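You operate a simulated robot arm through the tools that you are given. There is no shell and no other tool. Be economical: measure what you need, move in short steps, check, and stop when the job is done.

The job below is to be done with a simulated two-armed robot. You get a single attempt, and the scene is never put back.

Task
Wipe up the spill on the small table top with the beige cloth and put it back.

The check looks at the end state, three seconds after you hand in, the way a careful person would. Anything else that was tipped, shoved, dropped, spilled or broken makes it a failure. Flat cloth is picked up by pressing the open fingertips on it (5 to 10 N) and closing them slowly along it; thin cloth reads only 2 to 8 mm in the jaws.

Robot
Two 6-joint arms with two-finger parallel grippers on one trunk, on a base that drives. Base frame: it is fixed to the floor where the robot stands at the start and does not move with it; the origin is under the middle of the robot, x ahead of it, y to its left, z up. Units: cm, rad, N and s.
The left shoulder is at the start at [6, 18.7, 102.2], the right one opposite. With the tool pointing down near the work surface each hand reaches from about 26 to 62 cm from the robot's upright axis, wherever it stands, measured 20 degrees to its own side. Payload 1.57 kg a hand.
Tool frame (each hand has its own): the origin (TCP) lies between the finger pads and is the grasp point; the fingertips stand 3 cm ahead of it; z points along the fingers, y is the line along which they close. Largest opening 11 cm; finger width 2.4, thickness 1.2; the body of the gripper, 4.8 by 11.2 cm, starts 7.8 cm behind the TCP.
Orientation is that of the tool frame in the base frame, as a unit quaternion [w, x, y, z]. With the fingers straight down and closing along the base's y, the tool's x points along the base's -x, its y along +y and its z along -z.

Tools
- The arms move only by the tool apply_moves. It takes "left_motion", "right_motion" or both (then of equal length, played together; a hand with none holds still); each is a list of rows, each an object (a shift or turn left out is 0, a gripper value left out holds the last) with "delta_pos": the shift along the tool's x, y, z in cm, a list of three; "turn": the turn, a rotation vector about the tool's x, y, z in rad, a list of three. In form: [{"delta_pos": [dx, dy, dz], "turn": [wx, wy, wz]}, ...]. A call has 1 to 10 rows; each row shifts and turns the commanded pose from where the row before left it, along the tool's axes as they then stand. "left_jaw" and "right_jaw" are, for a hand that has rows, the gripper command, from -1 (fully open) to 1 (shut), values between in proportion, set as the call begins (left out, the last holds). Each row takes 0.2 s and may step no farther than 5 cm and 0.15 rad from the row before; otherwise, or with a gripper value out of range, the whole call is refused. A pose out of reach is approached as far as the arm can. The call stops where the force on the tool passes 40 N (or 10 N more than at its start, if that is more) or the arm is blocked; 0.2 s more then pass. Each finger travels about 15.3 cm/s and halts on what it meets, pressing with about 25 N; the grip force reading is that of the motor and also rises with nothing between the fingers. The clock runs only during rows and for 0.2 s after the last one: add rows that do not move to give the fingers time. It gives the time, the measured TCP pose, the force on the tool (base axes), the opening and the grip force at its end, in the units of the frame above (readings bear some noise), with the torque about the TCP (base axes, N m) and any sound that the robot's microphone picked up.
- Cameras (640 x 400 px; columns grow to the right, rows downward): "scene" is now at [0.89, 1.29, 155.36]; the picture's right is [0.16, -0.99, 0.00], its down [-0.83, -0.13, -0.54] and it looks along [0.54, 0.09, -0.84] (base axes); focal length 291 px, centre (320, 200). "left" rides on the left gripper at [7, -1.6, -14.1] in its tool frame; the picture's right is [0.23, 0.97, 0.00], its down [-0.85, 0.20, -0.48] and it looks along [-0.47, 0.11, 0.88] (tool axes); focal length 222 px, centre (320, 200). "right" rides on the right gripper at [7, 1.6, -14.1] in its tool frame; the picture's right is [-0.23, 0.97, 0.00], its down [-0.86, -0.20, -0.48] and it looks along [-0.47, -0.11, 0.88] (tool axes); focal length 222 px, centre (320, 200). There is no depth. A picture from a camera that has moved, and an enlarged one, comes with that camera's place and axes in the base frame and with its lens.
- camera(camera): a new picture of that camera. No time passes.
- raise_lower(by): slides the trunk up (or, below 0, down) by that many cm; the arms and the scene camera ride with it, the base frame stays. It gives what a move gives, with no picture.
- roll_base(legs): drives the robot by 1 to 6 legs, each [ahead, left, turn to the left] in cm, cm and rad, along the robot's own axes; the way and the turn of a leg run together, so that a leg with both is an arc; at most 150 cm and 3.142 rad a leg. The arms and the cameras ride along, it lands a little off, and it stops where it bumps. It gives what a move gives.
- pan_tilt(pan, tilt): turns the head with the scene camera to pan (to the left, within 1.501 rad either way) and tilt (down, from -0.506 to 1.204), counted from straight ahead of the robot. It gives what a move gives.
- zoom(camera, box): a new picture of the part [left, top, right, bottom] of that camera's present view, enlarged. No time passes.
- finish_job(): hands the job in; it is judged then, once.

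Work in short steps. Places have to be worked out from the pictures, the camera data and where the tool is seen: move nearer, look again, correct. Check each grasp and each placing, and mend what went wrong. You have 120 turns and 92 pictures in all, those below and enlarged ones among them. Open the grippers and draw the arms clear of the work before you hand the job in, unless the task says otherwise; then end with one line.

The tools are called after "Request:" as a command line: name --argument value ..., lists and objects as JSON in quotes. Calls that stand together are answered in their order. apply_moves: Moves the arms, as the interface text tells. Its arguments: {"type":"object","properties":{"left_motion":{"type":"array"},"left_jaw":{"type":"number"},"right_motion":{"type":"array"},"right_jaw":{"type":"number"}},"required":[]} The other tools are called the same way: raise_lower (by) slides the trunk up or down; roll_base (legs) drives the base; pan_tilt (pan, tilt) turns the head that bears the scene camera; camera (camera) takes a picture; zoom (camera, box) takes an enlarged picture of a part of a camera's view; finish_job () hands the job in.

At the start:

```text
clock: 0.0
left_tcp_pos: [44.76, 21.85, 102.52]
left_tool_rot: [0.0, 0.0, 1.0, 0.0]
left_ft_force: [-0.2, -0.3, 0.1]
left_ft_torque: [-0.03, -0.01, -0.01]
left_grip_width: 11.01
left_grasp_force: 0.1
right_tcp_pos: [37.13, -16.63, 106.44]
right_tool_rot: [0.001, 0.0, 1.0, -0.001]
right_ft_force: [0.0, -0.2, 0.0]
right_ft_torque: [0.01, 0.02, -0.01]
right_grip_width: 10.99
right_grasp_force: 0.0
trunk travel left (down, up): [-65.0, 34.0]
robot x, y, heading: [-0.21, -0.13, 0.001]
head pan, tilt: [0.157, 0.995]
```

scene: 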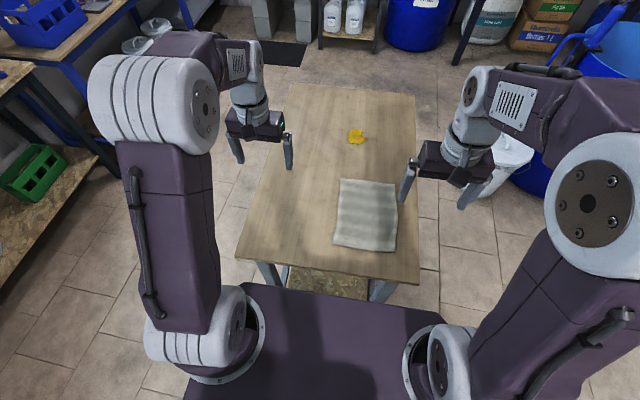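
right: 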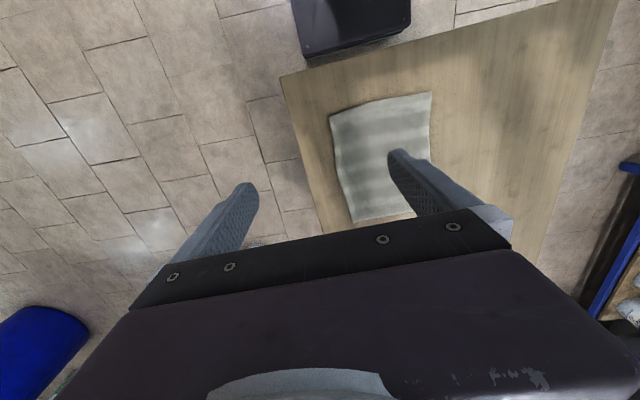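
left: 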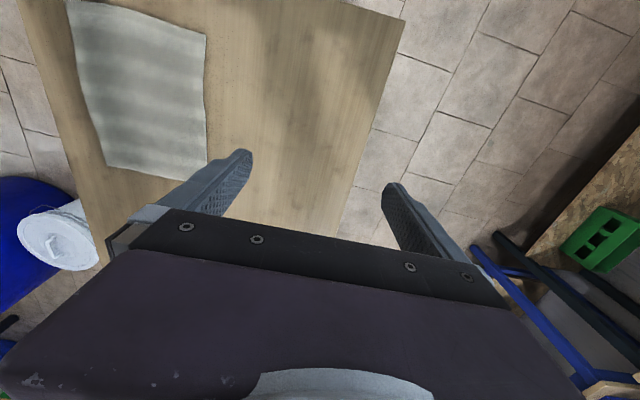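

I judge the spill to be near (85, 1) and the cloth to span about x 38..65, y -15..4, on a table of x 30..114, y -22..32. The spill is beyond reach from here, so I first look closely at both and then at the surroundings.

Request:
zoom --camera "scene" --box '[230, 70, 430, 310]'

Request:
pan_tilt --pan -0.7 --tilt 0.8

Request:
camera --camera "scene"

Request:
pan_tilt --pan 0.0 --tilt 1.2

Request:
camera --camera "scene"

```text
1.67 times, centred on (330, 190) of scene
camera zoom: at [0.89, 1.29, 155.36], right [0.16, -0.99, 0.0], down [-0.83, -0.13, -0.54], along [0.54, 0.09, -0.84], focal length 484 px, centre (303, 217)
```

zoom: 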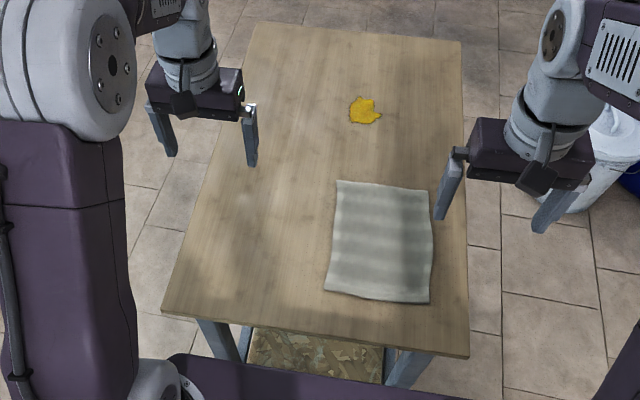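

```text
clock: 1.2
left_tcp_pos: [44.69, 21.56, 102.59]
left_tool_rot: [0.0, 0.0, 1.0, 0.0]
left_ft_force: [0.1, 0.6, 0.2]
left_ft_torque: [-0.05, -0.03, -0.04]
left_grip_width: 11.01
left_grasp_force: 0.1
right_tcp_pos: [37.02, -16.57, 106.53]
right_tool_rot: [0.001, 0.0, 1.0, 0.0]
right_ft_force: [0.1, 0.0, 0.5]
right_ft_torque: [0.02, -0.01, 0.03]
right_grip_width: 11.0
right_grasp_force: 0.1
trunk travel left (down, up): [-65.0, 34.0]
robot x, y, heading: [-0.06, 0.42, -0.002]
head pan, tilt: [-0.7, 0.799]
```

```text
87 pictures are left
camera scene: at [0.16, -4.99, 156.83], right [-0.64, -0.77, 0.0], down [-0.55, 0.46, -0.7], along [0.53, -0.45, -0.72], focal length 291 px, centre (320, 200)
```

scene: 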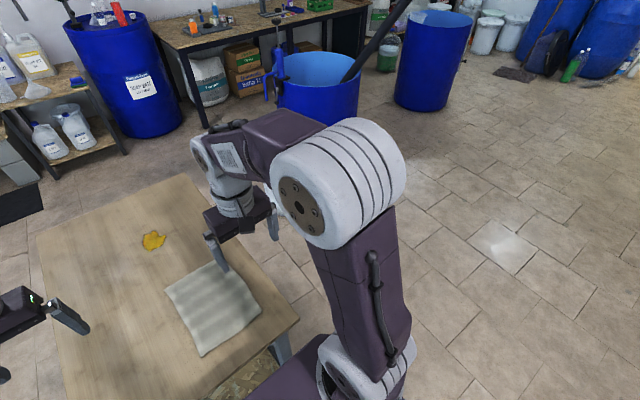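

```text
clock: 2.2
left_tcp_pos: [44.81, 21.55, 102.73]
left_tool_rot: [0.0, -0.001, 1.0, 0.0]
left_ft_force: [-0.3, -0.2, 0.1]
left_ft_torque: [0.01, -0.02, 0.0]
left_grip_width: 11.02
left_grasp_force: 0.0
right_tcp_pos: [37.09, -16.64, 106.61]
right_tool_rot: [0.0, -0.001, 1.0, 0.0]
right_ft_force: [-0.7, -0.9, -0.8]
right_ft_torque: [-0.03, -0.01, 0.02]
right_grip_width: 10.99
right_grasp_force: 0.0
trunk travel left (down, up): [-65.0, 34.0]
robot x, y, heading: [0.14, 0.02, 0.004]
head pan, tilt: [0.0, 1.201]
```

```text
86 pictures are left
camera scene: at [-0.42, 0.19, 154.06], right [0.0, -1.0, 0.0], down [-0.93, 0.0, -0.36], along [0.36, 0.0, -0.93], focal length 291 px, centre (320, 200)
```

scene: 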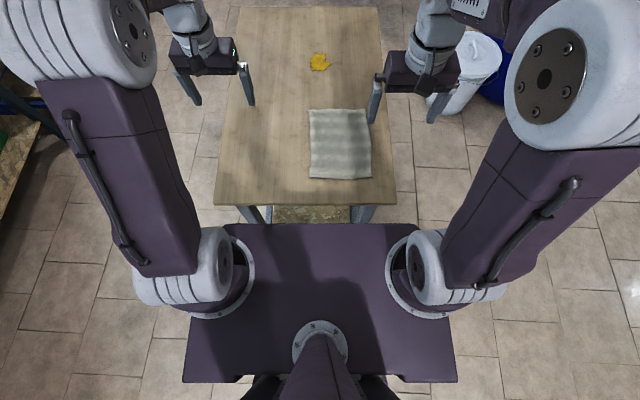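

The right side of the table has open floor, with a white bin at about (118, -79). I plan to work from that side, facing the table's long edge, so that cloth and spill are both in reach; I drive around in stages.

Request:
roll_base --legs '[[-4, 0, 0], [0, -75, 0], [40, 0, 0]]'

Request:
pan_tilt --pan 0.2 --tilt 0.8

Request:
camera --camera "scene"

```text
clock: 8.9
left_tcp_pos: [81.07, -53.21, 102.58]
left_tool_rot: [0.0, -0.001, 1.0, 0.0]
left_ft_force: [-0.5, -0.2, 0.5]
left_ft_torque: [-0.03, 0.02, 0.02]
left_grip_width: 11.0
left_grasp_force: 0.1
right_tcp_pos: [73.37, -91.58, 106.49]
right_tool_rot: [0.0, -0.001, 1.0, 0.001]
right_ft_force: [0.1, -0.1, -0.3]
right_ft_torque: [0.0, 0.03, -0.02]
right_grip_width: 11.01
right_grasp_force: 0.0
trunk travel left (down, up): [-65.0, 34.0]
robot x, y, heading: [36.16, -74.88, 0.005]
head pan, tilt: [0.0, 1.201]
```

```text
clock: 9.8
left_tcp_pos: [81.0, -53.35, 102.64]
left_tool_rot: [0.001, -0.002, 1.0, 0.0]
left_ft_force: [0.2, -1.6, -0.2]
left_ft_torque: [0.0, 0.01, 0.0]
left_grip_width: 11.0
left_grasp_force: 0.0
right_tcp_pos: [73.41, -91.61, 106.53]
right_tool_rot: [-0.001, -0.001, 1.0, 0.001]
right_ft_force: [1.4, 0.0, 0.6]
right_ft_torque: [-0.03, 0.0, 0.01]
right_grip_width: 11.02
right_grasp_force: 0.0
trunk travel left (down, up): [-65.0, 34.0]
robot x, y, heading: [36.17, -74.8, 0.003]
head pan, tilt: [0.201, 0.799]
```

```text
85 pictures are left
camera scene: at [38.19, -73.2, 156.83], right [0.2, -0.98, 0.0], down [-0.7, -0.14, -0.7], along [0.68, 0.14, -0.72], focal length 291 px, centre (320, 200)
```

scene: 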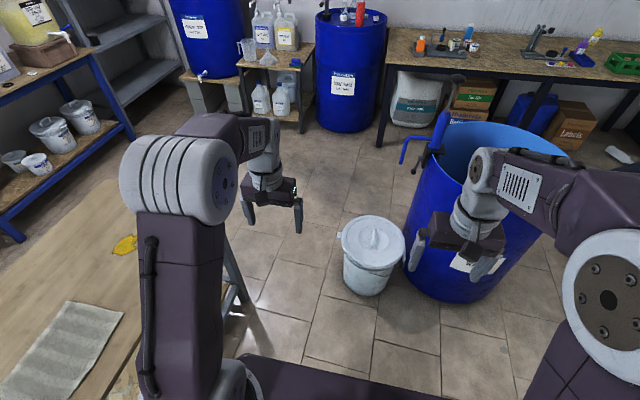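

The bin stands near (120, -80) and a barrel farther off near (145, -125), so I turn here, clear of them, then sidestep to x≈64 and approach the table edge.

Request:
roll_base --legs '[[0, 0, 1.568], [0, -28, 0], [14, 0, 0]]'

Request:
pan_tilt --pan 0.0 --tilt 1.15

Request:
camera --camera "scene"

```text
clock: 16.4
left_tcp_pos: [43.04, -16.41, 102.67]
left_tool_rot: [0.0, -0.704, 0.71, 0.001]
left_ft_force: [-0.6, 0.2, 0.3]
left_ft_torque: [-0.04, 0.0, -0.02]
left_grip_width: 10.99
left_grasp_force: 0.0
right_tcp_pos: [81.27, -24.41, 106.55]
right_tool_rot: [0.002, -0.705, 0.709, 0.001]
right_ft_force: [-0.1, -0.2, 0.2]
right_ft_torque: [-0.05, -0.01, -0.01]
right_grip_width: 10.99
right_grasp_force: 0.0
trunk travel left (down, up): [-65.0, 34.0]
robot x, y, heading: [64.2, -60.91, 1.562]
head pan, tilt: [0.201, 0.799]
```

```text
clock: 17.3
left_tcp_pos: [42.97, -16.34, 102.66]
left_tool_rot: [0.001, -0.705, 0.71, 0.0]
left_ft_force: [-0.5, -0.6, -0.3]
left_ft_torque: [-0.01, -0.02, -0.03]
left_grip_width: 11.02
left_grasp_force: 0.1
right_tcp_pos: [81.19, -24.27, 106.55]
right_tool_rot: [0.0, -0.704, 0.71, 0.0]
right_ft_force: [0.0, -0.1, 0.3]
right_ft_torque: [0.0, -0.01, -0.03]
right_grip_width: 10.96
right_grasp_force: 0.0
trunk travel left (down, up): [-65.0, 34.0]
robot x, y, heading: [64.49, -61.25, 1.564]
head pan, tilt: [0.0, 1.15]
```

```text
84 pictures are left
camera scene: at [64.32, -61.0, 154.35], right [1.0, -0.01, 0.0], down [-0.01, -0.91, -0.41], along [0.0, 0.41, -0.91], focal length 291 px, centre (320, 200)
```

scene: 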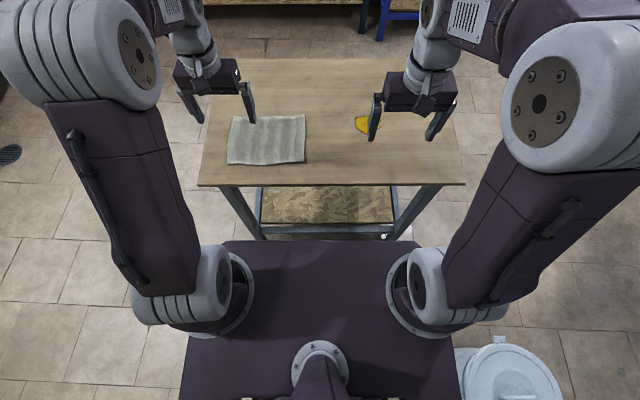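

Cloth is undisturbed; in the current frame it spans about x 33..59, y -11..7, and the spill is near (80.6, 4). I close in 10 cm to the same edge clearance the robot started with.

Request:
roll_base --legs '[[10.5, 0, 0]]'

Request:
camera --camera "scene"

Request:
camera --camera "right"

```text
clock: 18.4
left_tcp_pos: [43.16, -5.89, 102.59]
left_tool_rot: [0.0, -0.705, 0.709, 0.0]
left_ft_force: [-0.2, -0.1, 0.4]
left_ft_torque: [-0.04, 0.0, 0.02]
left_grip_width: 11.0
left_grasp_force: 0.0
right_tcp_pos: [81.37, -13.77, 106.53]
right_tool_rot: [0.0, -0.705, 0.709, 0.0]
right_ft_force: [-0.9, 1.2, 0.2]
right_ft_torque: [-0.01, 0.01, 0.0]
right_grip_width: 11.01
right_grasp_force: 0.1
trunk travel left (down, up): [-65.0, 34.0]
robot x, y, heading: [64.36, -50.62, 1.562]
head pan, tilt: [0.0, 1.15]
```

```text
83 pictures are left
camera scene: at [64.39, -50.62, 154.35], right [1.0, -0.01, 0.0], down [-0.01, -0.91, -0.41], along [0.0, 0.41, -0.91], focal length 291 px, centre (320, 200)
```

scene: 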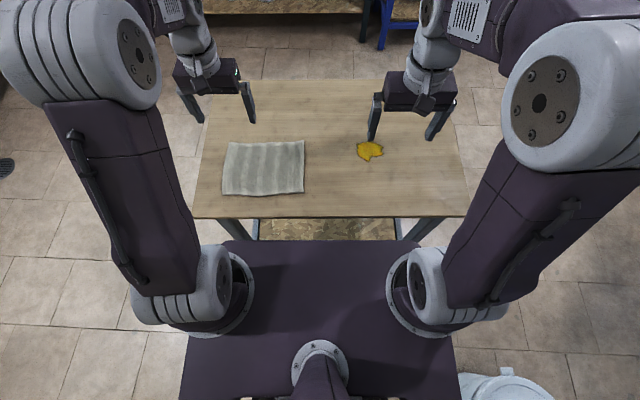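

```text
82 pictures are left
camera right: at [79.64, -20.87, 120.62], right [-0.97, 0.23, 0.0], down [0.21, 0.85, 0.48], along [0.11, 0.47, -0.88], focal length 222 px, centre (320, 200)
```

right: 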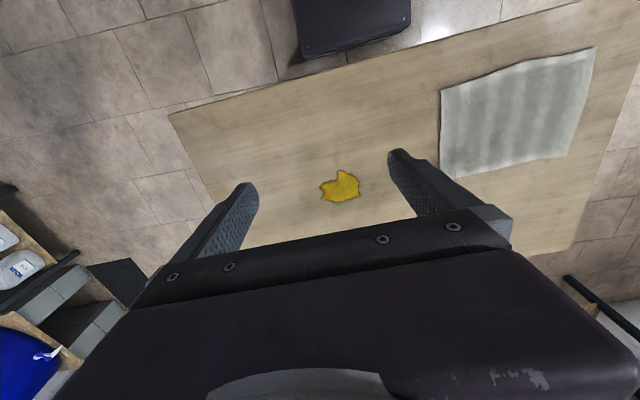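

From the nearby right camera the spill is about (80, 2) and the cloth about x 31..58, y -13..5. I move the left hand out of the way, then bring the right hand above a point near the spill-side part of the cloth.

Request:
apply_moves --left_motion '[{"delta_pos": [2, 3.6, -0.6]}, {"delta_pos": [2, 3.6, -0.6]}, {"delta_pos": [2, 3.6, -0.6]}, {"delta_pos": [2, 3.6, -0.6]}, {"delta_pos": [2, 3.6, -0.6]}]'

Request:
apply_moves --right_motion '[{"delta_pos": [-1, 2.9, 2]}, {"delta_pos": [-1, 2.9, 2]}, {"delta_pos": [-1, 2.9, 2]}, {"delta_pos": [-1, 2.9, 2]}, {"delta_pos": [-1, 2.9, 2]}, {"delta_pos": [-1, 2.9, 2]}, {"delta_pos": [-1, 2.9, 2]}, {"delta_pos": [-1, 2.9, 2]}, {"delta_pos": [-1, 2.9, 2]}, {"delta_pos": [-1, 2.9, 2]}]' --right_jaw 0.1

Request:
camera --camera "right"

Request:
camera --camera "scene"

```text
clock: 19.6
left_tcp_pos: [24.89, -15.73, 105.59]
left_tool_rot: [0.0, -0.705, 0.709, 0.001]
left_ft_force: [0.4, -0.3, -0.8]
left_ft_torque: [0.01, 0.02, -0.04]
left_grip_width: 11.0
left_grasp_force: 0.0
right_tcp_pos: [81.27, -13.79, 106.45]
right_tool_rot: [0.001, -0.705, 0.709, -0.001]
right_ft_force: [-0.3, 0.0, 0.8]
right_ft_torque: [-0.05, -0.04, 0.03]
right_grip_width: 10.98
right_grasp_force: 0.1
trunk travel left (down, up): [-65.0, 34.0]
robot x, y, heading: [64.23, -50.52, 1.562]
head pan, tilt: [0.0, 1.15]
```

```text
clock: 21.8
left_tcp_pos: [25.03, -15.56, 105.67]
left_tool_rot: [0.0, -0.704, 0.71, 0.001]
left_ft_force: [0.0, -0.8, 0.1]
left_ft_torque: [0.0, -0.03, 0.02]
left_grip_width: 11.0
left_grasp_force: 0.1
right_tcp_pos: [52.48, -3.63, 86.5]
right_tool_rot: [-0.001, -0.705, 0.709, -0.001]
right_ft_force: [-0.8, -0.4, 0.4]
right_ft_torque: [0.01, -0.03, -0.01]
right_grip_width: 4.96
right_grasp_force: 0.0
trunk travel left (down, up): [-65.0, 34.0]
robot x, y, heading: [64.4, -50.73, 1.568]
head pan, tilt: [0.0, 1.15]
```

```text
81 pictures are left
camera right: at [50.64, -10.57, 100.57], right [-0.97, 0.23, 0.0], down [0.2, 0.85, 0.48], along [0.11, 0.46, -0.88], focal length 222 px, centre (320, 200)
```

right: 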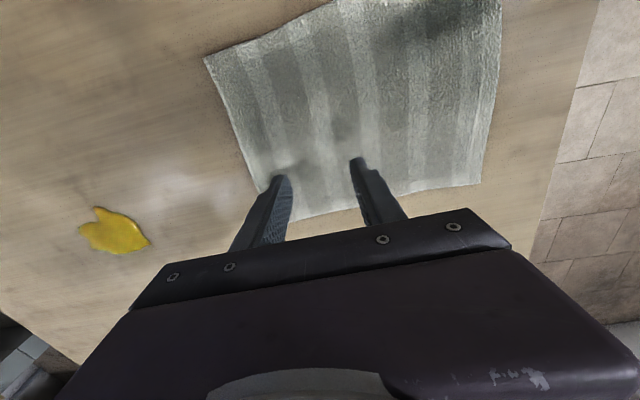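

```text
80 pictures are left
camera scene: at [64.27, -50.48, 154.35], right [1.0, -0.01, 0.0], down [-0.01, -0.91, -0.41], along [0.0, 0.41, -0.91], focal length 291 px, centre (320, 200)
```

scene: 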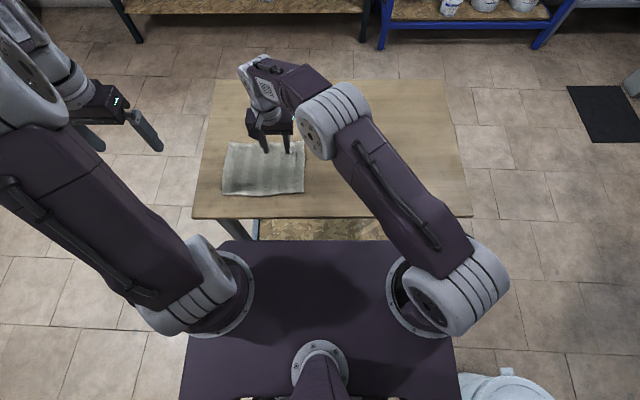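

Reconciling the views puts the tabletop nearer z≈76.5 than 73.3, cloth x 33..59.5, y -14..5, spill about (80.5, 1.7). I descend carefully, watching for contact force.

Request:
apply_moves --right_motion '[{"delta_pos": [0, 0, 1.5]}, {"delta_pos": [0, 0, 1.5]}, {"delta_pos": [0, 0, 1.0]}, {}]'

Request:
apply_moves --right_motion '[{"delta_pos": [0, 0, 0.7]}, {}]'

Request:
camera --camera "right"

```text
clock: 22.8
left_tcp_pos: [24.94, -15.7, 105.7]
left_tool_rot: [0.0, -0.705, 0.71, 0.0]
left_ft_force: [-0.4, -0.4, 0.1]
left_ft_torque: [-0.02, 0.02, -0.05]
left_grip_width: 11.0
left_grasp_force: 0.0
right_tcp_pos: [52.39, -3.64, 82.54]
right_tool_rot: [0.0, -0.705, 0.709, 0.001]
right_ft_force: [-0.5, -0.3, -0.2]
right_ft_torque: [-0.03, -0.03, -0.02]
right_grip_width: 4.94
right_grasp_force: 0.2
trunk travel left (down, up): [-65.0, 34.0]
robot x, y, heading: [64.42, -50.95, 1.565]
head pan, tilt: [0.0, 1.15]
```

```text
clock: 23.4
left_tcp_pos: [24.88, -15.67, 105.75]
left_tool_rot: [0.001, -0.705, 0.709, 0.0]
left_ft_force: [1.0, -0.2, 0.0]
left_ft_torque: [0.02, -0.04, 0.0]
left_grip_width: 11.02
left_grasp_force: 0.1
right_tcp_pos: [52.43, -3.75, 81.87]
right_tool_rot: [0.0, -0.706, 0.709, 0.0]
right_ft_force: [0.0, -0.8, 0.4]
right_ft_torque: [0.03, 0.03, -0.03]
right_grip_width: 4.92
right_grasp_force: 0.2
trunk travel left (down, up): [-65.0, 34.0]
robot x, y, heading: [64.48, -51.16, 1.565]
head pan, tilt: [0.0, 1.15]
```

```text
79 pictures are left
camera right: at [50.71, -10.68, 95.9], right [-0.97, 0.23, 0.0], down [0.2, 0.85, 0.48], along [0.11, 0.47, -0.88], focal length 222 px, centre (320, 200)
```

right: 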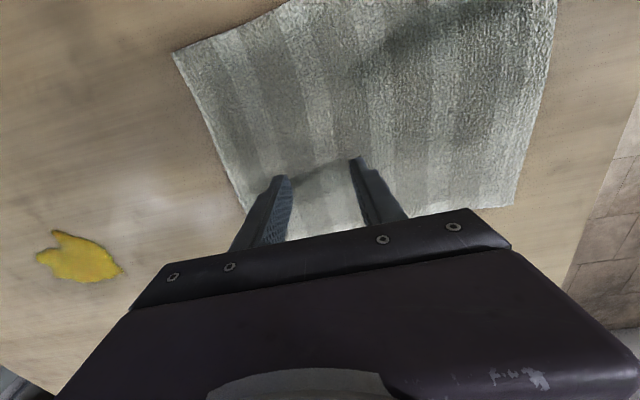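

Tips are near 78.9 with no contact yet; I keep stepping down gently.

Request:
apply_moves --right_motion '[{"delta_pos": [0, 0, 0.5]}, {"delta_pos": [0, 0, 0.5]}, {}]'

Request:
apply_moves --right_motion '[{"delta_pos": [0, 0, 0.4]}, {}]'

Request:
apply_moves --right_motion '[{"delta_pos": [0, 0, 0.4]}, {}]'

Request:
apply_moves --right_motion '[{"delta_pos": [0, 0, 0.3]}, {}]'

```text
clock: 24.2
left_tcp_pos: [25.09, -16.01, 105.86]
left_tool_rot: [0.001, -0.705, 0.709, 0.002]
left_ft_force: [-0.9, 0.5, 1.2]
left_ft_torque: [0.0, 0.03, 0.02]
left_grip_width: 11.01
left_grasp_force: 0.0
right_tcp_pos: [52.5, -3.66, 81.23]
right_tool_rot: [0.002, -0.705, 0.71, 0.005]
right_ft_force: [3.8, 3.8, 39.3]
right_ft_torque: [0.05, -0.55, 0.01]
right_grip_width: 4.92
right_grasp_force: 0.1
trunk travel left (down, up): [-65.0, 34.0]
robot x, y, heading: [64.6, -50.63, 1.567]
head pan, tilt: [0.0, 1.15]
```

```text
clock: 24.6
left_tcp_pos: [25.02, -15.94, 105.87]
left_tool_rot: [0.001, -0.704, 0.71, 0.002]
left_ft_force: [-0.1, 0.9, -0.2]
left_ft_torque: [0.02, 0.0, -0.01]
left_grip_width: 10.98
left_grasp_force: 0.1
right_tcp_pos: [52.33, -3.43, 81.14]
right_tool_rot: [0.002, -0.705, 0.709, 0.005]
right_ft_force: [4.0, -6.9, 26.7]
right_ft_torque: [-0.29, -0.42, -0.09]
right_grip_width: 4.97
right_grasp_force: 0.1
trunk travel left (down, up): [-65.0, 34.0]
robot x, y, heading: [64.04, -50.95, 1.559]
head pan, tilt: [0.0, 1.15]
stopped in row 1 (right hand): the force on the tool passed its limit (the readings are from after the stop); the commanded pose is now the measured one
```

```text
clock: 25.0
left_tcp_pos: [25.0, -15.87, 105.78]
left_tool_rot: [0.0, -0.704, 0.71, 0.002]
left_ft_force: [0.7, 1.2, 0.1]
left_ft_torque: [0.01, 0.0, 0.01]
left_grip_width: 11.0
left_grasp_force: 0.1
right_tcp_pos: [52.17, -3.24, 81.32]
right_tool_rot: [0.003, -0.704, 0.71, 0.009]
right_ft_force: [3.4, -7.1, 27.7]
right_ft_torque: [-0.34, -0.59, -0.09]
right_grip_width: 4.96
right_grasp_force: 0.2
trunk travel left (down, up): [-65.0, 34.0]
robot x, y, heading: [64.33, -50.72, 1.559]
head pan, tilt: [0.0, 1.15]
stopped in row 2 (right hand): the force on the tool passed its limit (the readings are from after the stop); the commanded pose is now the measured one
```

```text
clock: 25.5
left_tcp_pos: [24.96, -15.9, 105.65]
left_tool_rot: [0.001, -0.704, 0.71, 0.002]
left_ft_force: [-0.2, 0.3, 0.0]
left_ft_torque: [-0.05, 0.0, 0.0]
left_grip_width: 11.0
left_grasp_force: 0.0
right_tcp_pos: [52.0, -3.06, 81.34]
right_tool_rot: [0.004, -0.705, 0.709, 0.012]
right_ft_force: [3.8, -6.4, 26.2]
right_ft_torque: [-0.34, -0.68, -0.12]
right_grip_width: 4.98
right_grasp_force: 0.4
trunk travel left (down, up): [-65.0, 34.0]
robot x, y, heading: [64.61, -50.9, 1.564]
head pan, tilt: [0.0, 1.15]
stopped in row 2 (right hand): the force on the tool passed its limit (the readings are from after the stop); the commanded pose is now the measured one
```

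Contact came at TCP z≈81.4, so the surface reads about 78.3. I pressed too hard; I back off a little to about 5-10 N.

Request:
apply_moves --right_motion '[{"delta_pos": [0, 0, -0.2]}, {}]'

```text
clock: 26.1
left_tcp_pos: [25.03, -15.83, 105.83]
left_tool_rot: [-0.001, -0.705, 0.709, 0.001]
left_ft_force: [-0.1, -0.6, 0.1]
left_ft_torque: [-0.01, -0.01, -0.02]
left_grip_width: 11.0
left_grasp_force: 0.2
right_tcp_pos: [52.06, -2.99, 81.32]
right_tool_rot: [0.004, -0.704, 0.71, 0.013]
right_ft_force: [-0.2, -1.3, 17.7]
right_ft_torque: [-0.1, -0.35, 0.0]
right_grip_width: 4.99
right_grasp_force: 0.5
trunk travel left (down, up): [-65.0, 34.0]
robot x, y, heading: [64.87, -50.68, 1.565]
head pan, tilt: [0.0, 1.15]
```

17.7 N still; a touch more up, and look.

Request:
apply_moves --right_motion '[{"delta_pos": [0, 0, -0.12]}, {}]'

Request:
camera --camera "right"

```text
clock: 26.7
left_tcp_pos: [24.95, -15.75, 105.74]
left_tool_rot: [0.0, -0.704, 0.71, 0.002]
left_ft_force: [0.0, -0.1, -0.6]
left_ft_torque: [0.02, -0.01, 0.0]
left_grip_width: 11.0
left_grasp_force: 0.1
right_tcp_pos: [52.11, -3.14, 81.29]
right_tool_rot: [0.004, -0.705, 0.709, 0.011]
right_ft_force: [-0.9, 0.6, 9.8]
right_ft_torque: [0.01, -0.15, 0.01]
right_grip_width: 4.96
right_grasp_force: 0.0
trunk travel left (down, up): [-65.0, 34.0]
robot x, y, heading: [64.43, -50.67, 1.569]
head pan, tilt: [0.0, 1.15]
```

```text
78 pictures are left
camera right: at [50.53, -10.37, 95.32], right [-0.97, 0.23, 0.02], down [0.21, 0.84, 0.49], along [0.1, 0.48, -0.87], focal length 222 px, centre (320, 200)
```

right: 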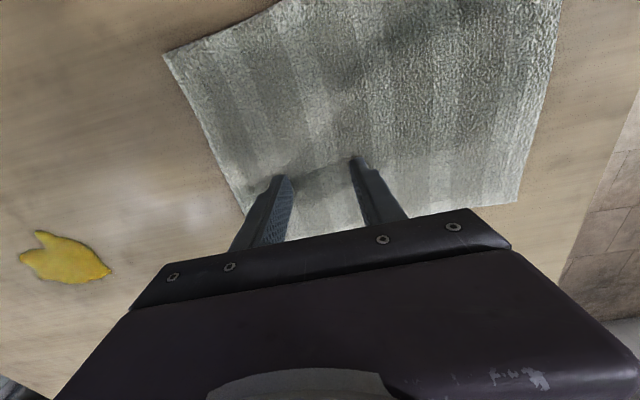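

Good: 9.8 N contact, spill now reads (79.5, -0.5) for surface z≈78.3. I close the fingers slowly along the cloth.

Request:
apply_moves --right_motion '[{}]' --right_jaw 0.22

Request:
apply_moves --right_motion '[{}]' --right_jaw 0.34

Request:
apply_moves --right_motion '[{}]' --right_jaw 0.46

Request:
camera --camera "right"

```text
clock: 27.1
left_tcp_pos: [25.0, -15.69, 105.76]
left_tool_rot: [0.0, -0.704, 0.71, 0.002]
left_ft_force: [0.4, -0.4, 0.3]
left_ft_torque: [-0.01, -0.03, 0.0]
left_grip_width: 11.01
left_grasp_force: 0.0
right_tcp_pos: [52.12, -3.06, 81.41]
right_tool_rot: [0.003, -0.704, 0.71, 0.011]
right_ft_force: [0.5, -0.3, 9.9]
right_ft_torque: [-0.03, -0.11, -0.05]
right_grip_width: 4.13
right_grasp_force: 0.1
trunk travel left (down, up): [-65.0, 34.0]
robot x, y, heading: [64.46, -50.75, 1.565]
head pan, tilt: [0.0, 1.15]
```

```text
clock: 27.5
left_tcp_pos: [25.09, -15.7, 105.71]
left_tool_rot: [0.0, -0.704, 0.71, 0.001]
left_ft_force: [1.2, 0.1, 0.5]
left_ft_torque: [-0.03, -0.03, -0.03]
left_grip_width: 10.99
left_grasp_force: 0.1
right_tcp_pos: [52.07, -3.15, 81.35]
right_tool_rot: [0.004, -0.705, 0.709, 0.01]
right_ft_force: [-1.3, -0.7, 8.6]
right_ft_torque: [-0.03, -0.08, 0.0]
right_grip_width: 3.43
right_grasp_force: 0.0
trunk travel left (down, up): [-65.0, 34.0]
robot x, y, heading: [64.69, -50.64, 1.564]
head pan, tilt: [0.0, 1.15]
```

```text
clock: 27.9
left_tcp_pos: [25.04, -15.76, 105.69]
left_tool_rot: [0.0, -0.704, 0.71, 0.0]
left_ft_force: [0.1, 0.8, 0.0]
left_ft_torque: [-0.01, 0.0, -0.01]
left_grip_width: 11.0
left_grasp_force: 0.1
right_tcp_pos: [52.06, -3.17, 81.28]
right_tool_rot: [0.004, -0.705, 0.709, 0.011]
right_ft_force: [-0.3, 0.1, 8.2]
right_ft_torque: [-0.02, -0.05, 0.0]
right_grip_width: 2.76
right_grasp_force: 0.1
trunk travel left (down, up): [-65.0, 34.0]
robot x, y, heading: [64.28, -50.68, 1.563]
head pan, tilt: [0.0, 1.15]
```

```text
77 pictures are left
camera right: at [50.52, -10.36, 95.33], right [-0.97, 0.23, 0.02], down [0.21, 0.84, 0.49], along [0.1, 0.48, -0.87], focal length 222 px, centre (320, 200)
```

right: 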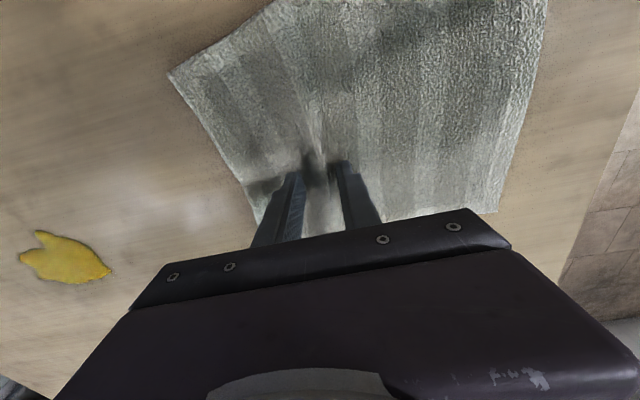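

The cloth is bunching between the tips with force holding near 8 N. I keep closing.

Request:
apply_moves --right_motion '[{}]' --right_jaw 0.6

Request:
apply_moves --right_motion '[{}]' --right_jaw 0.74

Request:
apply_moves --right_motion '[{}]' --right_jaw 0.87

Request:
apply_moves --right_motion '[{}, {}, {}]' --right_jaw 1.0

Request:
camera --camera "right"

```text
clock: 28.3
left_tcp_pos: [25.06, -15.78, 105.82]
left_tool_rot: [0.0, -0.705, 0.709, 0.002]
left_ft_force: [-0.9, 0.4, -0.5]
left_ft_torque: [0.01, 0.02, 0.03]
left_grip_width: 11.01
left_grasp_force: 0.2
right_tcp_pos: [52.04, -3.07, 81.49]
right_tool_rot: [0.004, -0.705, 0.709, 0.011]
right_ft_force: [-0.3, -0.5, 6.5]
right_ft_torque: [-0.06, -0.03, -0.01]
right_grip_width: 2.01
right_grasp_force: 0.0
trunk travel left (down, up): [-65.0, 34.0]
robot x, y, heading: [64.87, -50.9, 1.569]
head pan, tilt: [0.0, 1.15]
```

```text
clock: 28.7
left_tcp_pos: [24.95, -15.77, 105.7]
left_tool_rot: [0.0, -0.705, 0.709, 0.001]
left_ft_force: [0.8, -0.2, 0.5]
left_ft_torque: [0.01, -0.03, 0.01]
left_grip_width: 10.99
left_grasp_force: 0.0
right_tcp_pos: [52.15, -3.12, 81.41]
right_tool_rot: [0.004, -0.705, 0.709, 0.011]
right_ft_force: [-0.5, -0.2, 6.6]
right_ft_torque: [-0.02, 0.0, 0.03]
right_grip_width: 1.33
right_grasp_force: 0.1
trunk travel left (down, up): [-65.0, 34.0]
robot x, y, heading: [64.24, -50.97, 1.563]
head pan, tilt: [0.0, 1.15]
```

```text
clock: 29.1
left_tcp_pos: [25.03, -15.75, 105.74]
left_tool_rot: [-0.001, -0.705, 0.71, 0.001]
left_ft_force: [-0.1, -0.1, 0.4]
left_ft_torque: [0.02, 0.02, -0.03]
left_grip_width: 11.0
left_grasp_force: 0.0
right_tcp_pos: [51.96, -3.07, 81.36]
right_tool_rot: [0.004, -0.705, 0.709, 0.011]
right_ft_force: [-1.0, 0.5, 8.2]
right_ft_torque: [-0.02, -0.03, 0.01]
right_grip_width: 0.9
right_grasp_force: 0.3
trunk travel left (down, up): [-65.0, 34.0]
robot x, y, heading: [64.37, -50.6, 1.562]
head pan, tilt: [0.0, 1.15]
```

```text
clock: 29.9
left_tcp_pos: [24.92, -15.77, 105.84]
left_tool_rot: [0.001, -0.705, 0.709, 0.001]
left_ft_force: [-0.2, 0.4, 0.4]
left_ft_torque: [-0.01, -0.01, -0.03]
left_grip_width: 10.99
left_grasp_force: 0.1
right_tcp_pos: [52.07, -3.1, 81.3]
right_tool_rot: [0.004, -0.705, 0.709, 0.011]
right_ft_force: [-1.0, 0.0, 7.9]
right_ft_torque: [0.0, 0.02, -0.02]
right_grip_width: 0.51
right_grasp_force: 24.9
trunk travel left (down, up): [-65.0, 34.0]
robot x, y, heading: [64.41, -50.44, 1.564]
head pan, tilt: [0.0, 1.15]
```

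```text
76 pictures are left
camera right: at [50.51, -10.35, 95.34], right [-0.97, 0.23, 0.02], down [0.21, 0.84, 0.49], along [0.1, 0.48, -0.87], focal length 222 px, centre (320, 200)
```

right: 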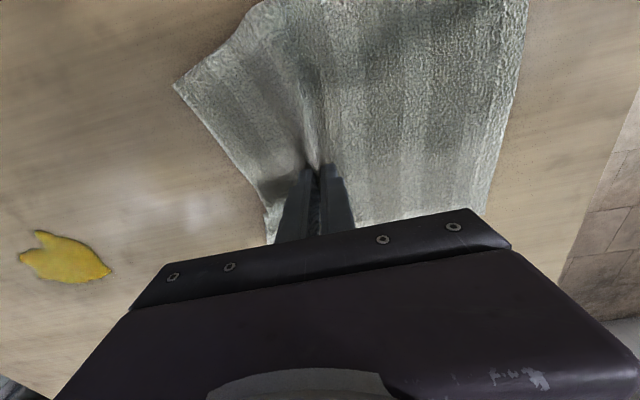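

The cloth is gripped (0.51 cm, 25 N). I lift 3 cm and slide it halfway toward the spill, then look.

Request:
apply_moves --right_motion '[{"delta_pos": [0, 0, -1.5]}, {"delta_pos": [0, 0, -1.5]}, {"delta_pos": [0, -2, 0]}, {"delta_pos": [0, -3, 0]}, {"delta_pos": [0, -3, 0]}, {"delta_pos": [0, -2, 0]}, {}]'

Request:
camera --camera "right"

Request:
camera --camera "scene"

```text
clock: 31.5
left_tcp_pos: [24.99, -15.66, 105.75]
left_tool_rot: [0.0, -0.704, 0.71, 0.001]
left_ft_force: [-0.5, 0.5, -0.4]
left_ft_torque: [0.02, -0.05, -0.01]
left_grip_width: 11.01
left_grasp_force: 0.0
right_tcp_pos: [62.2, -3.23, 84.2]
right_tool_rot: [0.003, -0.705, 0.709, 0.011]
right_ft_force: [-0.8, 0.3, 0.1]
right_ft_torque: [0.01, -0.03, 0.01]
right_grip_width: 0.48
right_grasp_force: 24.6
trunk travel left (down, up): [-65.0, 34.0]
robot x, y, heading: [64.32, -50.69, 1.56]
head pan, tilt: [0.0, 1.15]
```

```text
75 pictures are left
camera right: at [60.55, -10.42, 98.2], right [-0.97, 0.23, 0.01], down [0.21, 0.84, 0.49], along [0.1, 0.48, -0.87], focal length 222 px, centre (320, 200)
```

right: 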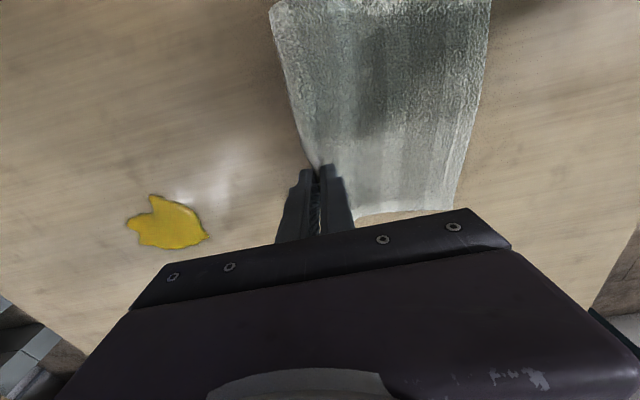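

```text
74 pictures are left
camera scene: at [64.36, -50.59, 154.35], right [1.0, -0.01, 0.0], down [-0.01, -0.91, -0.41], along [0.0, 0.41, -0.91], focal length 291 px, centre (320, 200)
```

scene: 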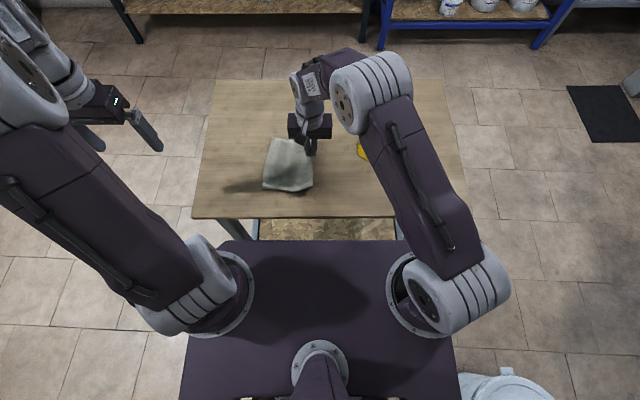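

The spill spans about x 76.5..84, y -4..3; the front flap folded back under, so the body trails behind the hand. I drag it across the spill low and end with the hand beyond, so the cloth body lies over the spill.

Request:
apply_moves --right_motion '[{"delta_pos": [-0.6, -3, 0]}, {"delta_pos": [-0.6, -3, 0]}, {"delta_pos": [-0.6, -3, 0]}, {"delta_pos": [-0.6, -3, 0]}, {"delta_pos": [0, -3, 0]}, {"delta_pos": [0, -3, 0]}, {"delta_pos": [0, -3, 0]}, {"delta_pos": [0, -3, 0]}, {"delta_pos": [0, -3, 0]}, {}]'

Request:
camera --camera "right"

Request:
camera --camera "scene"

```text
clock: 33.7
left_tcp_pos: [25.05, -15.6, 105.66]
left_tool_rot: [-0.001, -0.705, 0.71, -0.001]
left_ft_force: [-0.6, 0.5, 0.0]
left_ft_torque: [0.0, 0.02, -0.04]
left_grip_width: 10.99
left_grasp_force: 0.0
right_tcp_pos: [89.17, -0.82, 84.05]
right_tool_rot: [0.003, -0.705, 0.709, 0.011]
right_ft_force: [-0.6, -0.3, 0.3]
right_ft_torque: [-0.01, 0.01, 0.01]
right_grip_width: 0.48
right_grasp_force: 24.8
trunk travel left (down, up): [-65.0, 34.0]
robot x, y, heading: [64.7, -50.65, 1.567]
head pan, tilt: [0.0, 1.15]
```

```text
73 pictures are left
camera right: at [87.62, -8.15, 97.93], right [-0.97, 0.23, 0.01], down [0.21, 0.84, 0.49], along [0.1, 0.48, -0.87], focal length 222 px, centre (320, 200)
```

right: 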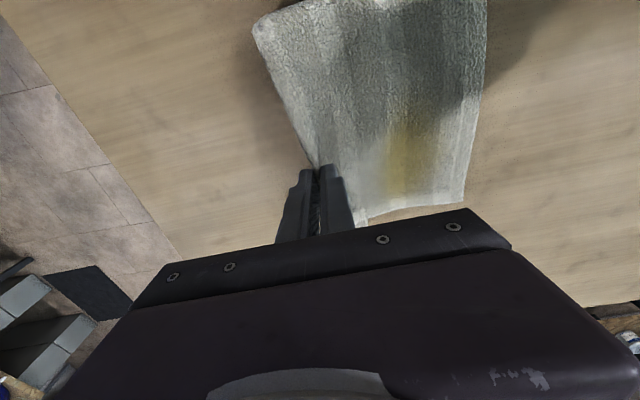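

```text
72 pictures are left
camera scene: at [64.33, -50.59, 154.35], right [1.0, -0.01, 0.0], down [-0.01, -0.91, -0.41], along [0.0, 0.41, -0.91], focal length 291 px, centre (320, 200)
```

scene: 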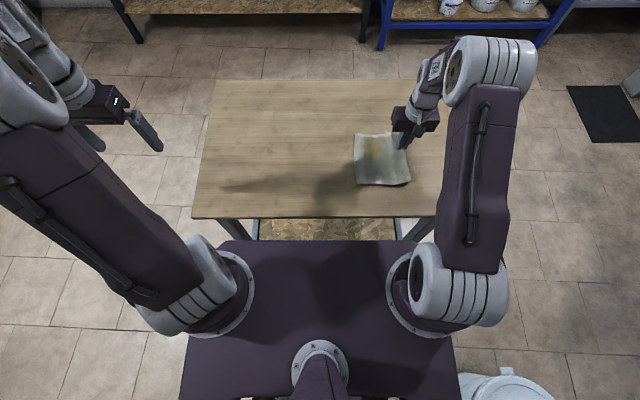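

The cloth is soaking up the spill (stain shows through). I move it sideways in y a few cm each way for rubbing, then lift to inspect the table.

Request:
apply_moves --right_motion '[{"delta_pos": [0, -1, 1.5]}, {"delta_pos": [2, 0, 0]}, {"delta_pos": [2, 0, 0]}, {"delta_pos": [-2, 0, 0]}, {"delta_pos": [-2, 0, 0]}, {"delta_pos": [-2, 0, 0]}, {"delta_pos": [-2, 0, 0]}, {"delta_pos": [2, 0, 0]}, {"delta_pos": [2, 0, 0]}, {}]'

Request:
apply_moves --right_motion '[{"delta_pos": [0, 0, -3]}, {"delta_pos": [0, 0, -4]}, {"delta_pos": [0, 0, -4]}, {"delta_pos": [0, 0, -4]}, {"delta_pos": [0, 0, -4]}, {}]'

Request:
camera --camera "scene"

Request:
camera --camera "right"

```text
clock: 35.9
left_tcp_pos: [24.98, -15.58, 105.74]
left_tool_rot: [-0.001, -0.705, 0.709, 0.001]
left_ft_force: [-0.2, -0.2, -0.4]
left_ft_torque: [-0.05, 0.03, 0.02]
left_grip_width: 11.02
left_grasp_force: 0.1
right_tcp_pos: [90.18, -0.93, 82.49]
right_tool_rot: [0.003, -0.705, 0.709, 0.01]
right_ft_force: [0.3, 0.1, -1.0]
right_ft_torque: [0.0, 0.04, 0.04]
right_grip_width: 0.49
right_grasp_force: 25.3
trunk travel left (down, up): [-65.0, 34.0]
robot x, y, heading: [64.28, -51.02, 1.562]
head pan, tilt: [0.0, 1.15]
```

```text
clock: 37.3
left_tcp_pos: [25.03, -15.57, 105.77]
left_tool_rot: [-0.001, -0.704, 0.71, 0.001]
left_ft_force: [0.1, -0.9, -1.4]
left_ft_torque: [-0.04, 0.0, 0.0]
left_grip_width: 10.98
left_grasp_force: 0.2
right_tcp_pos: [90.37, -1.26, 101.39]
right_tool_rot: [0.004, -0.705, 0.709, 0.01]
right_ft_force: [0.6, -0.2, -1.1]
right_ft_torque: [-0.05, 0.02, 0.05]
right_grip_width: 0.47
right_grasp_force: 24.9
trunk travel left (down, up): [-65.0, 34.0]
robot x, y, heading: [64.47, -50.6, 1.565]
head pan, tilt: [0.0, 1.15]
```

```text
71 pictures are left
camera scene: at [64.43, -50.53, 154.35], right [1.0, -0.01, 0.0], down [-0.01, -0.91, -0.41], along [0.0, 0.41, -0.91], focal length 291 px, centre (320, 200)
```

scene: 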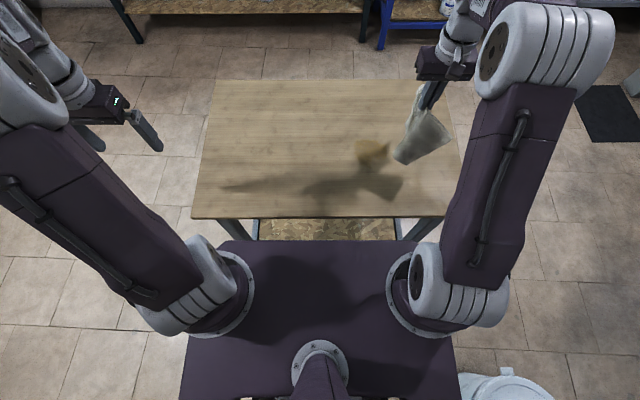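

```text
70 pictures are left
camera right: at [88.84, -8.46, 115.41], right [-0.97, 0.23, 0.02], down [0.21, 0.84, 0.49], along [0.1, 0.48, -0.87], focal length 222 px, centre (320, 200)
```

right: 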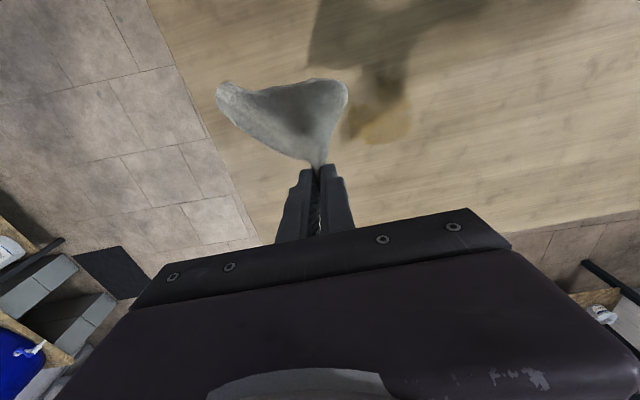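

A faded residue remains at the spot, so it needs pressure. I lay the cloth over the spot (free end landing near x≈68, hand drawn to x≈89), so that I can press and rub on top of it.

Request:
apply_moves --right_motion '[{"delta_pos": [0, 4, 0]}, {"delta_pos": [0, 4, 0]}, {"delta_pos": [0, 4, 0]}, {"delta_pos": [0, 4, 0]}, {"delta_pos": [0, 4, 0]}, {"delta_pos": [0, 3, 0]}, {}, {"delta_pos": [0, -1, 2]}, {"delta_pos": [0, -2, 2]}, {"delta_pos": [0, -2, 2]}]'

Request:
apply_moves --right_motion '[{"delta_pos": [0, -2.4, 2]}, {"delta_pos": [0, -2.4, 2]}, {"delta_pos": [0, -2.6, 2]}, {"delta_pos": [0, -2.7, 2]}, {"delta_pos": [0, -2.7, 2]}, {"delta_pos": [0, -2.7, 1.6]}, {"delta_pos": [0, -2.5, 1]}, {}]'

Request:
camera --camera "scene"

Request:
camera --camera "right"

```text
clock: 39.5
left_tcp_pos: [25.04, -15.64, 105.78]
left_tool_rot: [0.0, -0.705, 0.709, 0.0]
left_ft_force: [0.4, -1.1, 0.5]
left_ft_torque: [-0.04, -0.01, 0.0]
left_grip_width: 10.97
left_grasp_force: 0.1
right_tcp_pos: [72.35, -0.95, 95.68]
right_tool_rot: [0.004, -0.706, 0.708, 0.011]
right_ft_force: [0.5, -0.6, 0.5]
right_ft_torque: [0.0, 0.03, 0.0]
right_grip_width: 0.5
right_grasp_force: 24.6
trunk travel left (down, up): [-65.0, 34.0]
robot x, y, heading: [64.22, -50.86, 1.562]
head pan, tilt: [0.0, 1.15]
```

```text
clock: 41.3
left_tcp_pos: [24.8, -15.72, 105.71]
left_tool_rot: [0.001, -0.705, 0.709, 0.0]
left_ft_force: [-0.5, -1.0, -0.3]
left_ft_torque: [0.0, -0.01, -0.01]
left_grip_width: 11.01
left_grasp_force: 0.1
right_tcp_pos: [90.15, -0.84, 82.76]
right_tool_rot: [0.004, -0.705, 0.709, 0.011]
right_ft_force: [0.3, 0.5, 3.7]
right_ft_torque: [0.0, 0.01, 0.0]
right_grip_width: 0.49
right_grasp_force: 25.2
trunk travel left (down, up): [-65.0, 34.0]
robot x, y, heading: [64.46, -50.71, 1.565]
head pan, tilt: [0.0, 1.15]
```

```text
69 pictures are left
camera scene: at [64.31, -50.63, 154.35], right [1.0, -0.01, 0.0], down [-0.01, -0.91, -0.41], along [0.0, 0.41, -0.91], focal length 291 px, centre (320, 200)
```

scene: 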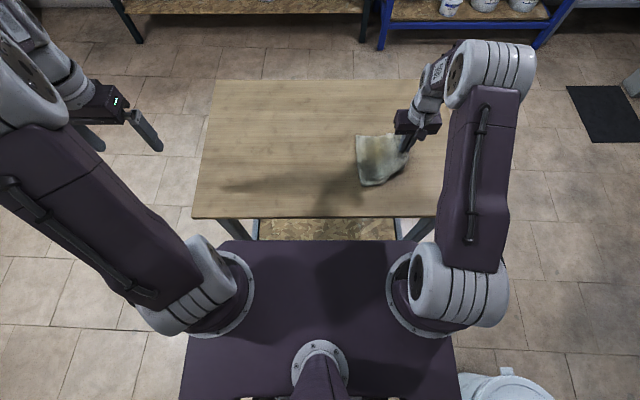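

```text
68 pictures are left
camera right: at [88.59, -8.17, 96.74], right [-0.97, 0.23, 0.01], down [0.21, 0.84, 0.49], along [0.1, 0.48, -0.87], focal length 222 px, centre (320, 200)
```

right: 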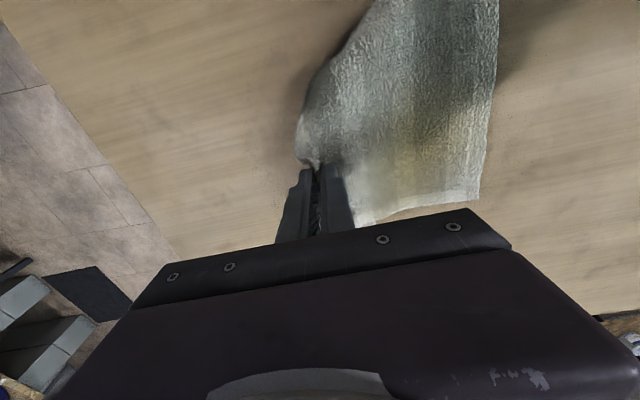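

The cloth lies over the spot. I release, rise, move above the spot at about (80, -0.5) with the jaw shut.

Request:
apply_moves --right_motion '[{}, {}, {"delta_pos": [0, 0, -1.5]}, {"delta_pos": [0, 0, -2.5]}]' --right_jaw 0.4

Request:
apply_moves --right_motion '[{"delta_pos": [0, 3.4, -1]}, {"delta_pos": [0, 3.4, 0]}, {"delta_pos": [-0.3, 3.4, 0]}, {}]' --right_jaw 1.0

Request:
camera --camera "right"

```text
clock: 42.3
left_tcp_pos: [24.92, -15.82, 105.71]
left_tool_rot: [0.001, -0.704, 0.71, 0.0]
left_ft_force: [0.3, 1.0, -0.4]
left_ft_torque: [0.01, 0.01, 0.02]
left_grip_width: 11.01
left_grasp_force: 0.1
right_tcp_pos: [90.03, -1.02, 86.91]
right_tool_rot: [0.004, -0.704, 0.71, 0.012]
right_ft_force: [0.6, -0.4, -0.3]
right_ft_torque: [0.02, 0.0, -0.01]
right_grip_width: 3.29
right_grasp_force: 0.1
trunk travel left (down, up): [-65.0, 34.0]
robot x, y, heading: [64.43, -50.87, 1.561]
head pan, tilt: [0.0, 1.15]
```

```text
clock: 43.3
left_tcp_pos: [25.02, -15.6, 105.73]
left_tool_rot: [0.0, -0.705, 0.709, 0.001]
left_ft_force: [-0.6, 0.1, -0.5]
left_ft_torque: [-0.03, 0.02, -0.03]
left_grip_width: 11.01
left_grasp_force: 0.0
right_tcp_pos: [80.01, -0.58, 87.98]
right_tool_rot: [0.003, -0.705, 0.709, 0.01]
right_ft_force: [-0.3, 0.2, 1.1]
right_ft_torque: [-0.02, -0.01, -0.01]
right_grip_width: 0.01
right_grasp_force: 21.3
trunk travel left (down, up): [-65.0, 34.0]
robot x, y, heading: [64.2, -50.7, 1.561]
head pan, tilt: [0.0, 1.15]
```

```text
67 pictures are left
camera right: at [78.44, -7.92, 101.87], right [-0.97, 0.23, 0.02], down [0.21, 0.84, 0.49], along [0.1, 0.48, -0.87], focal length 222 px, centre (320, 200)
```

right: 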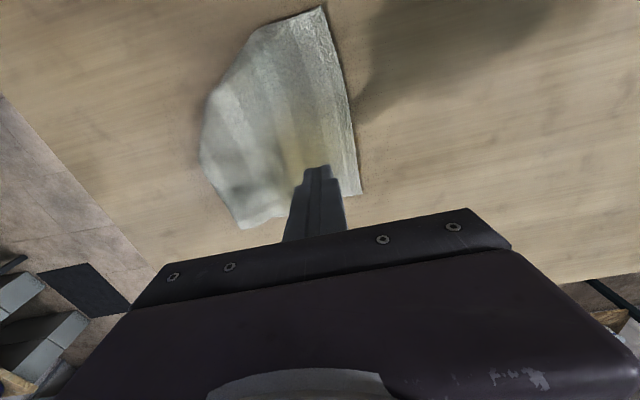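

The cloth spans about x 77..93, just covering the spot. I lower the closed tips onto it at about x 81.

Request:
apply_moves --right_motion '[{"delta_pos": [0, -1, 2]}, {"delta_pos": [0, 0, 2]}, {"delta_pos": [0, 0, 1.5]}, {}]'

Request:
apply_moves --right_motion '[{"delta_pos": [0, 0, 0.5]}, {}]'

Request:
apply_moves --right_motion '[{"delta_pos": [0, 0, 0.3]}, {}]'

```text
clock: 44.3
left_tcp_pos: [25.03, -15.73, 105.72]
left_tool_rot: [0.0, -0.705, 0.709, 0.001]
left_ft_force: [0.5, 0.1, -0.9]
left_ft_torque: [0.02, 0.0, -0.01]
left_grip_width: 10.99
left_grasp_force: 0.0
right_tcp_pos: [80.91, -0.49, 82.34]
right_tool_rot: [0.003, -0.704, 0.71, 0.01]
right_ft_force: [-0.1, 0.1, 0.9]
right_ft_torque: [-0.01, 0.0, 0.03]
right_grip_width: 0.01
right_grasp_force: 21.0
trunk travel left (down, up): [-65.0, 34.0]
robot x, y, heading: [64.5, -50.89, 1.564]
head pan, tilt: [0.0, 1.15]
```

```text
clock: 44.9
left_tcp_pos: [24.94, -15.66, 105.73]
left_tool_rot: [0.0, -0.705, 0.71, 0.0]
left_ft_force: [-0.9, 0.3, -0.2]
left_ft_torque: [-0.01, 0.01, 0.03]
left_grip_width: 10.99
left_grasp_force: 0.1
right_tcp_pos: [80.91, -0.48, 82.0]
right_tool_rot: [0.003, -0.704, 0.71, 0.011]
right_ft_force: [0.5, -0.3, -0.8]
right_ft_torque: [0.01, 0.0, -0.01]
right_grip_width: 0.01
right_grasp_force: 21.7
trunk travel left (down, up): [-65.0, 34.0]
robot x, y, heading: [64.15, -51.26, 1.56]
head pan, tilt: [0.0, 1.15]
```

```text
clock: 45.5
left_tcp_pos: [25.0, -15.65, 105.63]
left_tool_rot: [0.0, -0.704, 0.71, 0.0]
left_ft_force: [0.2, 0.3, 0.7]
left_ft_torque: [-0.01, -0.04, 0.03]
left_grip_width: 11.01
left_grasp_force: 0.1
right_tcp_pos: [80.95, -0.49, 81.63]
right_tool_rot: [0.003, -0.704, 0.71, 0.011]
right_ft_force: [-0.1, 1.0, 0.0]
right_ft_torque: [-0.01, 0.03, 0.05]
right_grip_width: 0.0
right_grasp_force: 21.5
trunk travel left (down, up): [-65.0, 34.0]
robot x, y, heading: [64.49, -50.73, 1.561]
head pan, tilt: [0.0, 1.15]
```

No contact yet; two more small steps down.

Request:
apply_moves --right_motion '[{"delta_pos": [0, 0, 0.25]}, {}]'

```text
clock: 46.1
left_tcp_pos: [25.09, -15.69, 105.74]
left_tool_rot: [0.0, -0.705, 0.709, 0.001]
left_ft_force: [-0.5, 1.5, 0.5]
left_ft_torque: [-0.01, 0.02, -0.01]
left_grip_width: 11.02
left_grasp_force: 0.0
right_tcp_pos: [80.9, -0.56, 81.31]
right_tool_rot: [0.002, -0.705, 0.709, 0.011]
right_ft_force: [0.5, -0.3, 2.1]
right_ft_torque: [-0.05, 0.0, -0.01]
right_grip_width: 0.0
right_grasp_force: 21.2
trunk travel left (down, up): [-65.0, 34.0]
robot x, y, heading: [64.44, -50.84, 1.566]
head pan, tilt: [0.0, 1.15]
```

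Light contact (2 N). I press a little more and rub in a small pattern over the spot.

Request:
apply_moves --right_motion '[{"delta_pos": [0, 0, 0.15]}, {}, {"delta_pos": [-1.2, 0, 0]}, {"delta_pos": [-1.2, 0, 0]}, {"delta_pos": [1.2, 0, 0]}, {"delta_pos": [1.2, 0, 0]}, {"delta_pos": [1.2, 0, 0]}, {"delta_pos": [1.2, 0, 0]}, {"delta_pos": [-1.2, 0, 0]}, {"delta_pos": [-1.2, 0, 0]}]'

Request:
camera --camera "right"

```text
clock: 48.3
left_tcp_pos: [24.84, -15.77, 105.77]
left_tool_rot: [0.001, -0.705, 0.71, 0.001]
left_ft_force: [0.1, -0.2, -0.2]
left_ft_torque: [0.01, 0.01, -0.05]
left_grip_width: 11.01
left_grasp_force: 0.1
right_tcp_pos: [80.95, -0.65, 81.44]
right_tool_rot: [0.004, -0.704, 0.71, 0.01]
right_ft_force: [0.7, -4.0, 9.9]
right_ft_torque: [-0.15, 0.0, -0.01]
right_grip_width: 0.04
right_grasp_force: 20.7
trunk travel left (down, up): [-65.0, 34.0]
robot x, y, heading: [64.0, -50.78, 1.565]
head pan, tilt: [0.0, 1.15]
```

```text
66 pictures are left
camera right: at [79.33, -7.93, 95.28], right [-0.97, 0.23, 0.01], down [0.21, 0.84, 0.49], along [0.1, 0.48, -0.87], focal length 222 px, centre (320, 200)
```

right: 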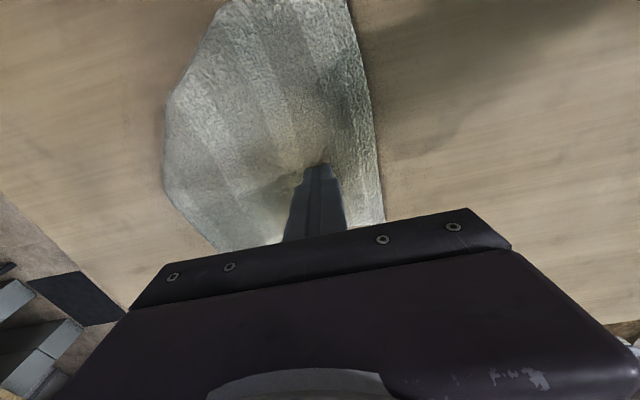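

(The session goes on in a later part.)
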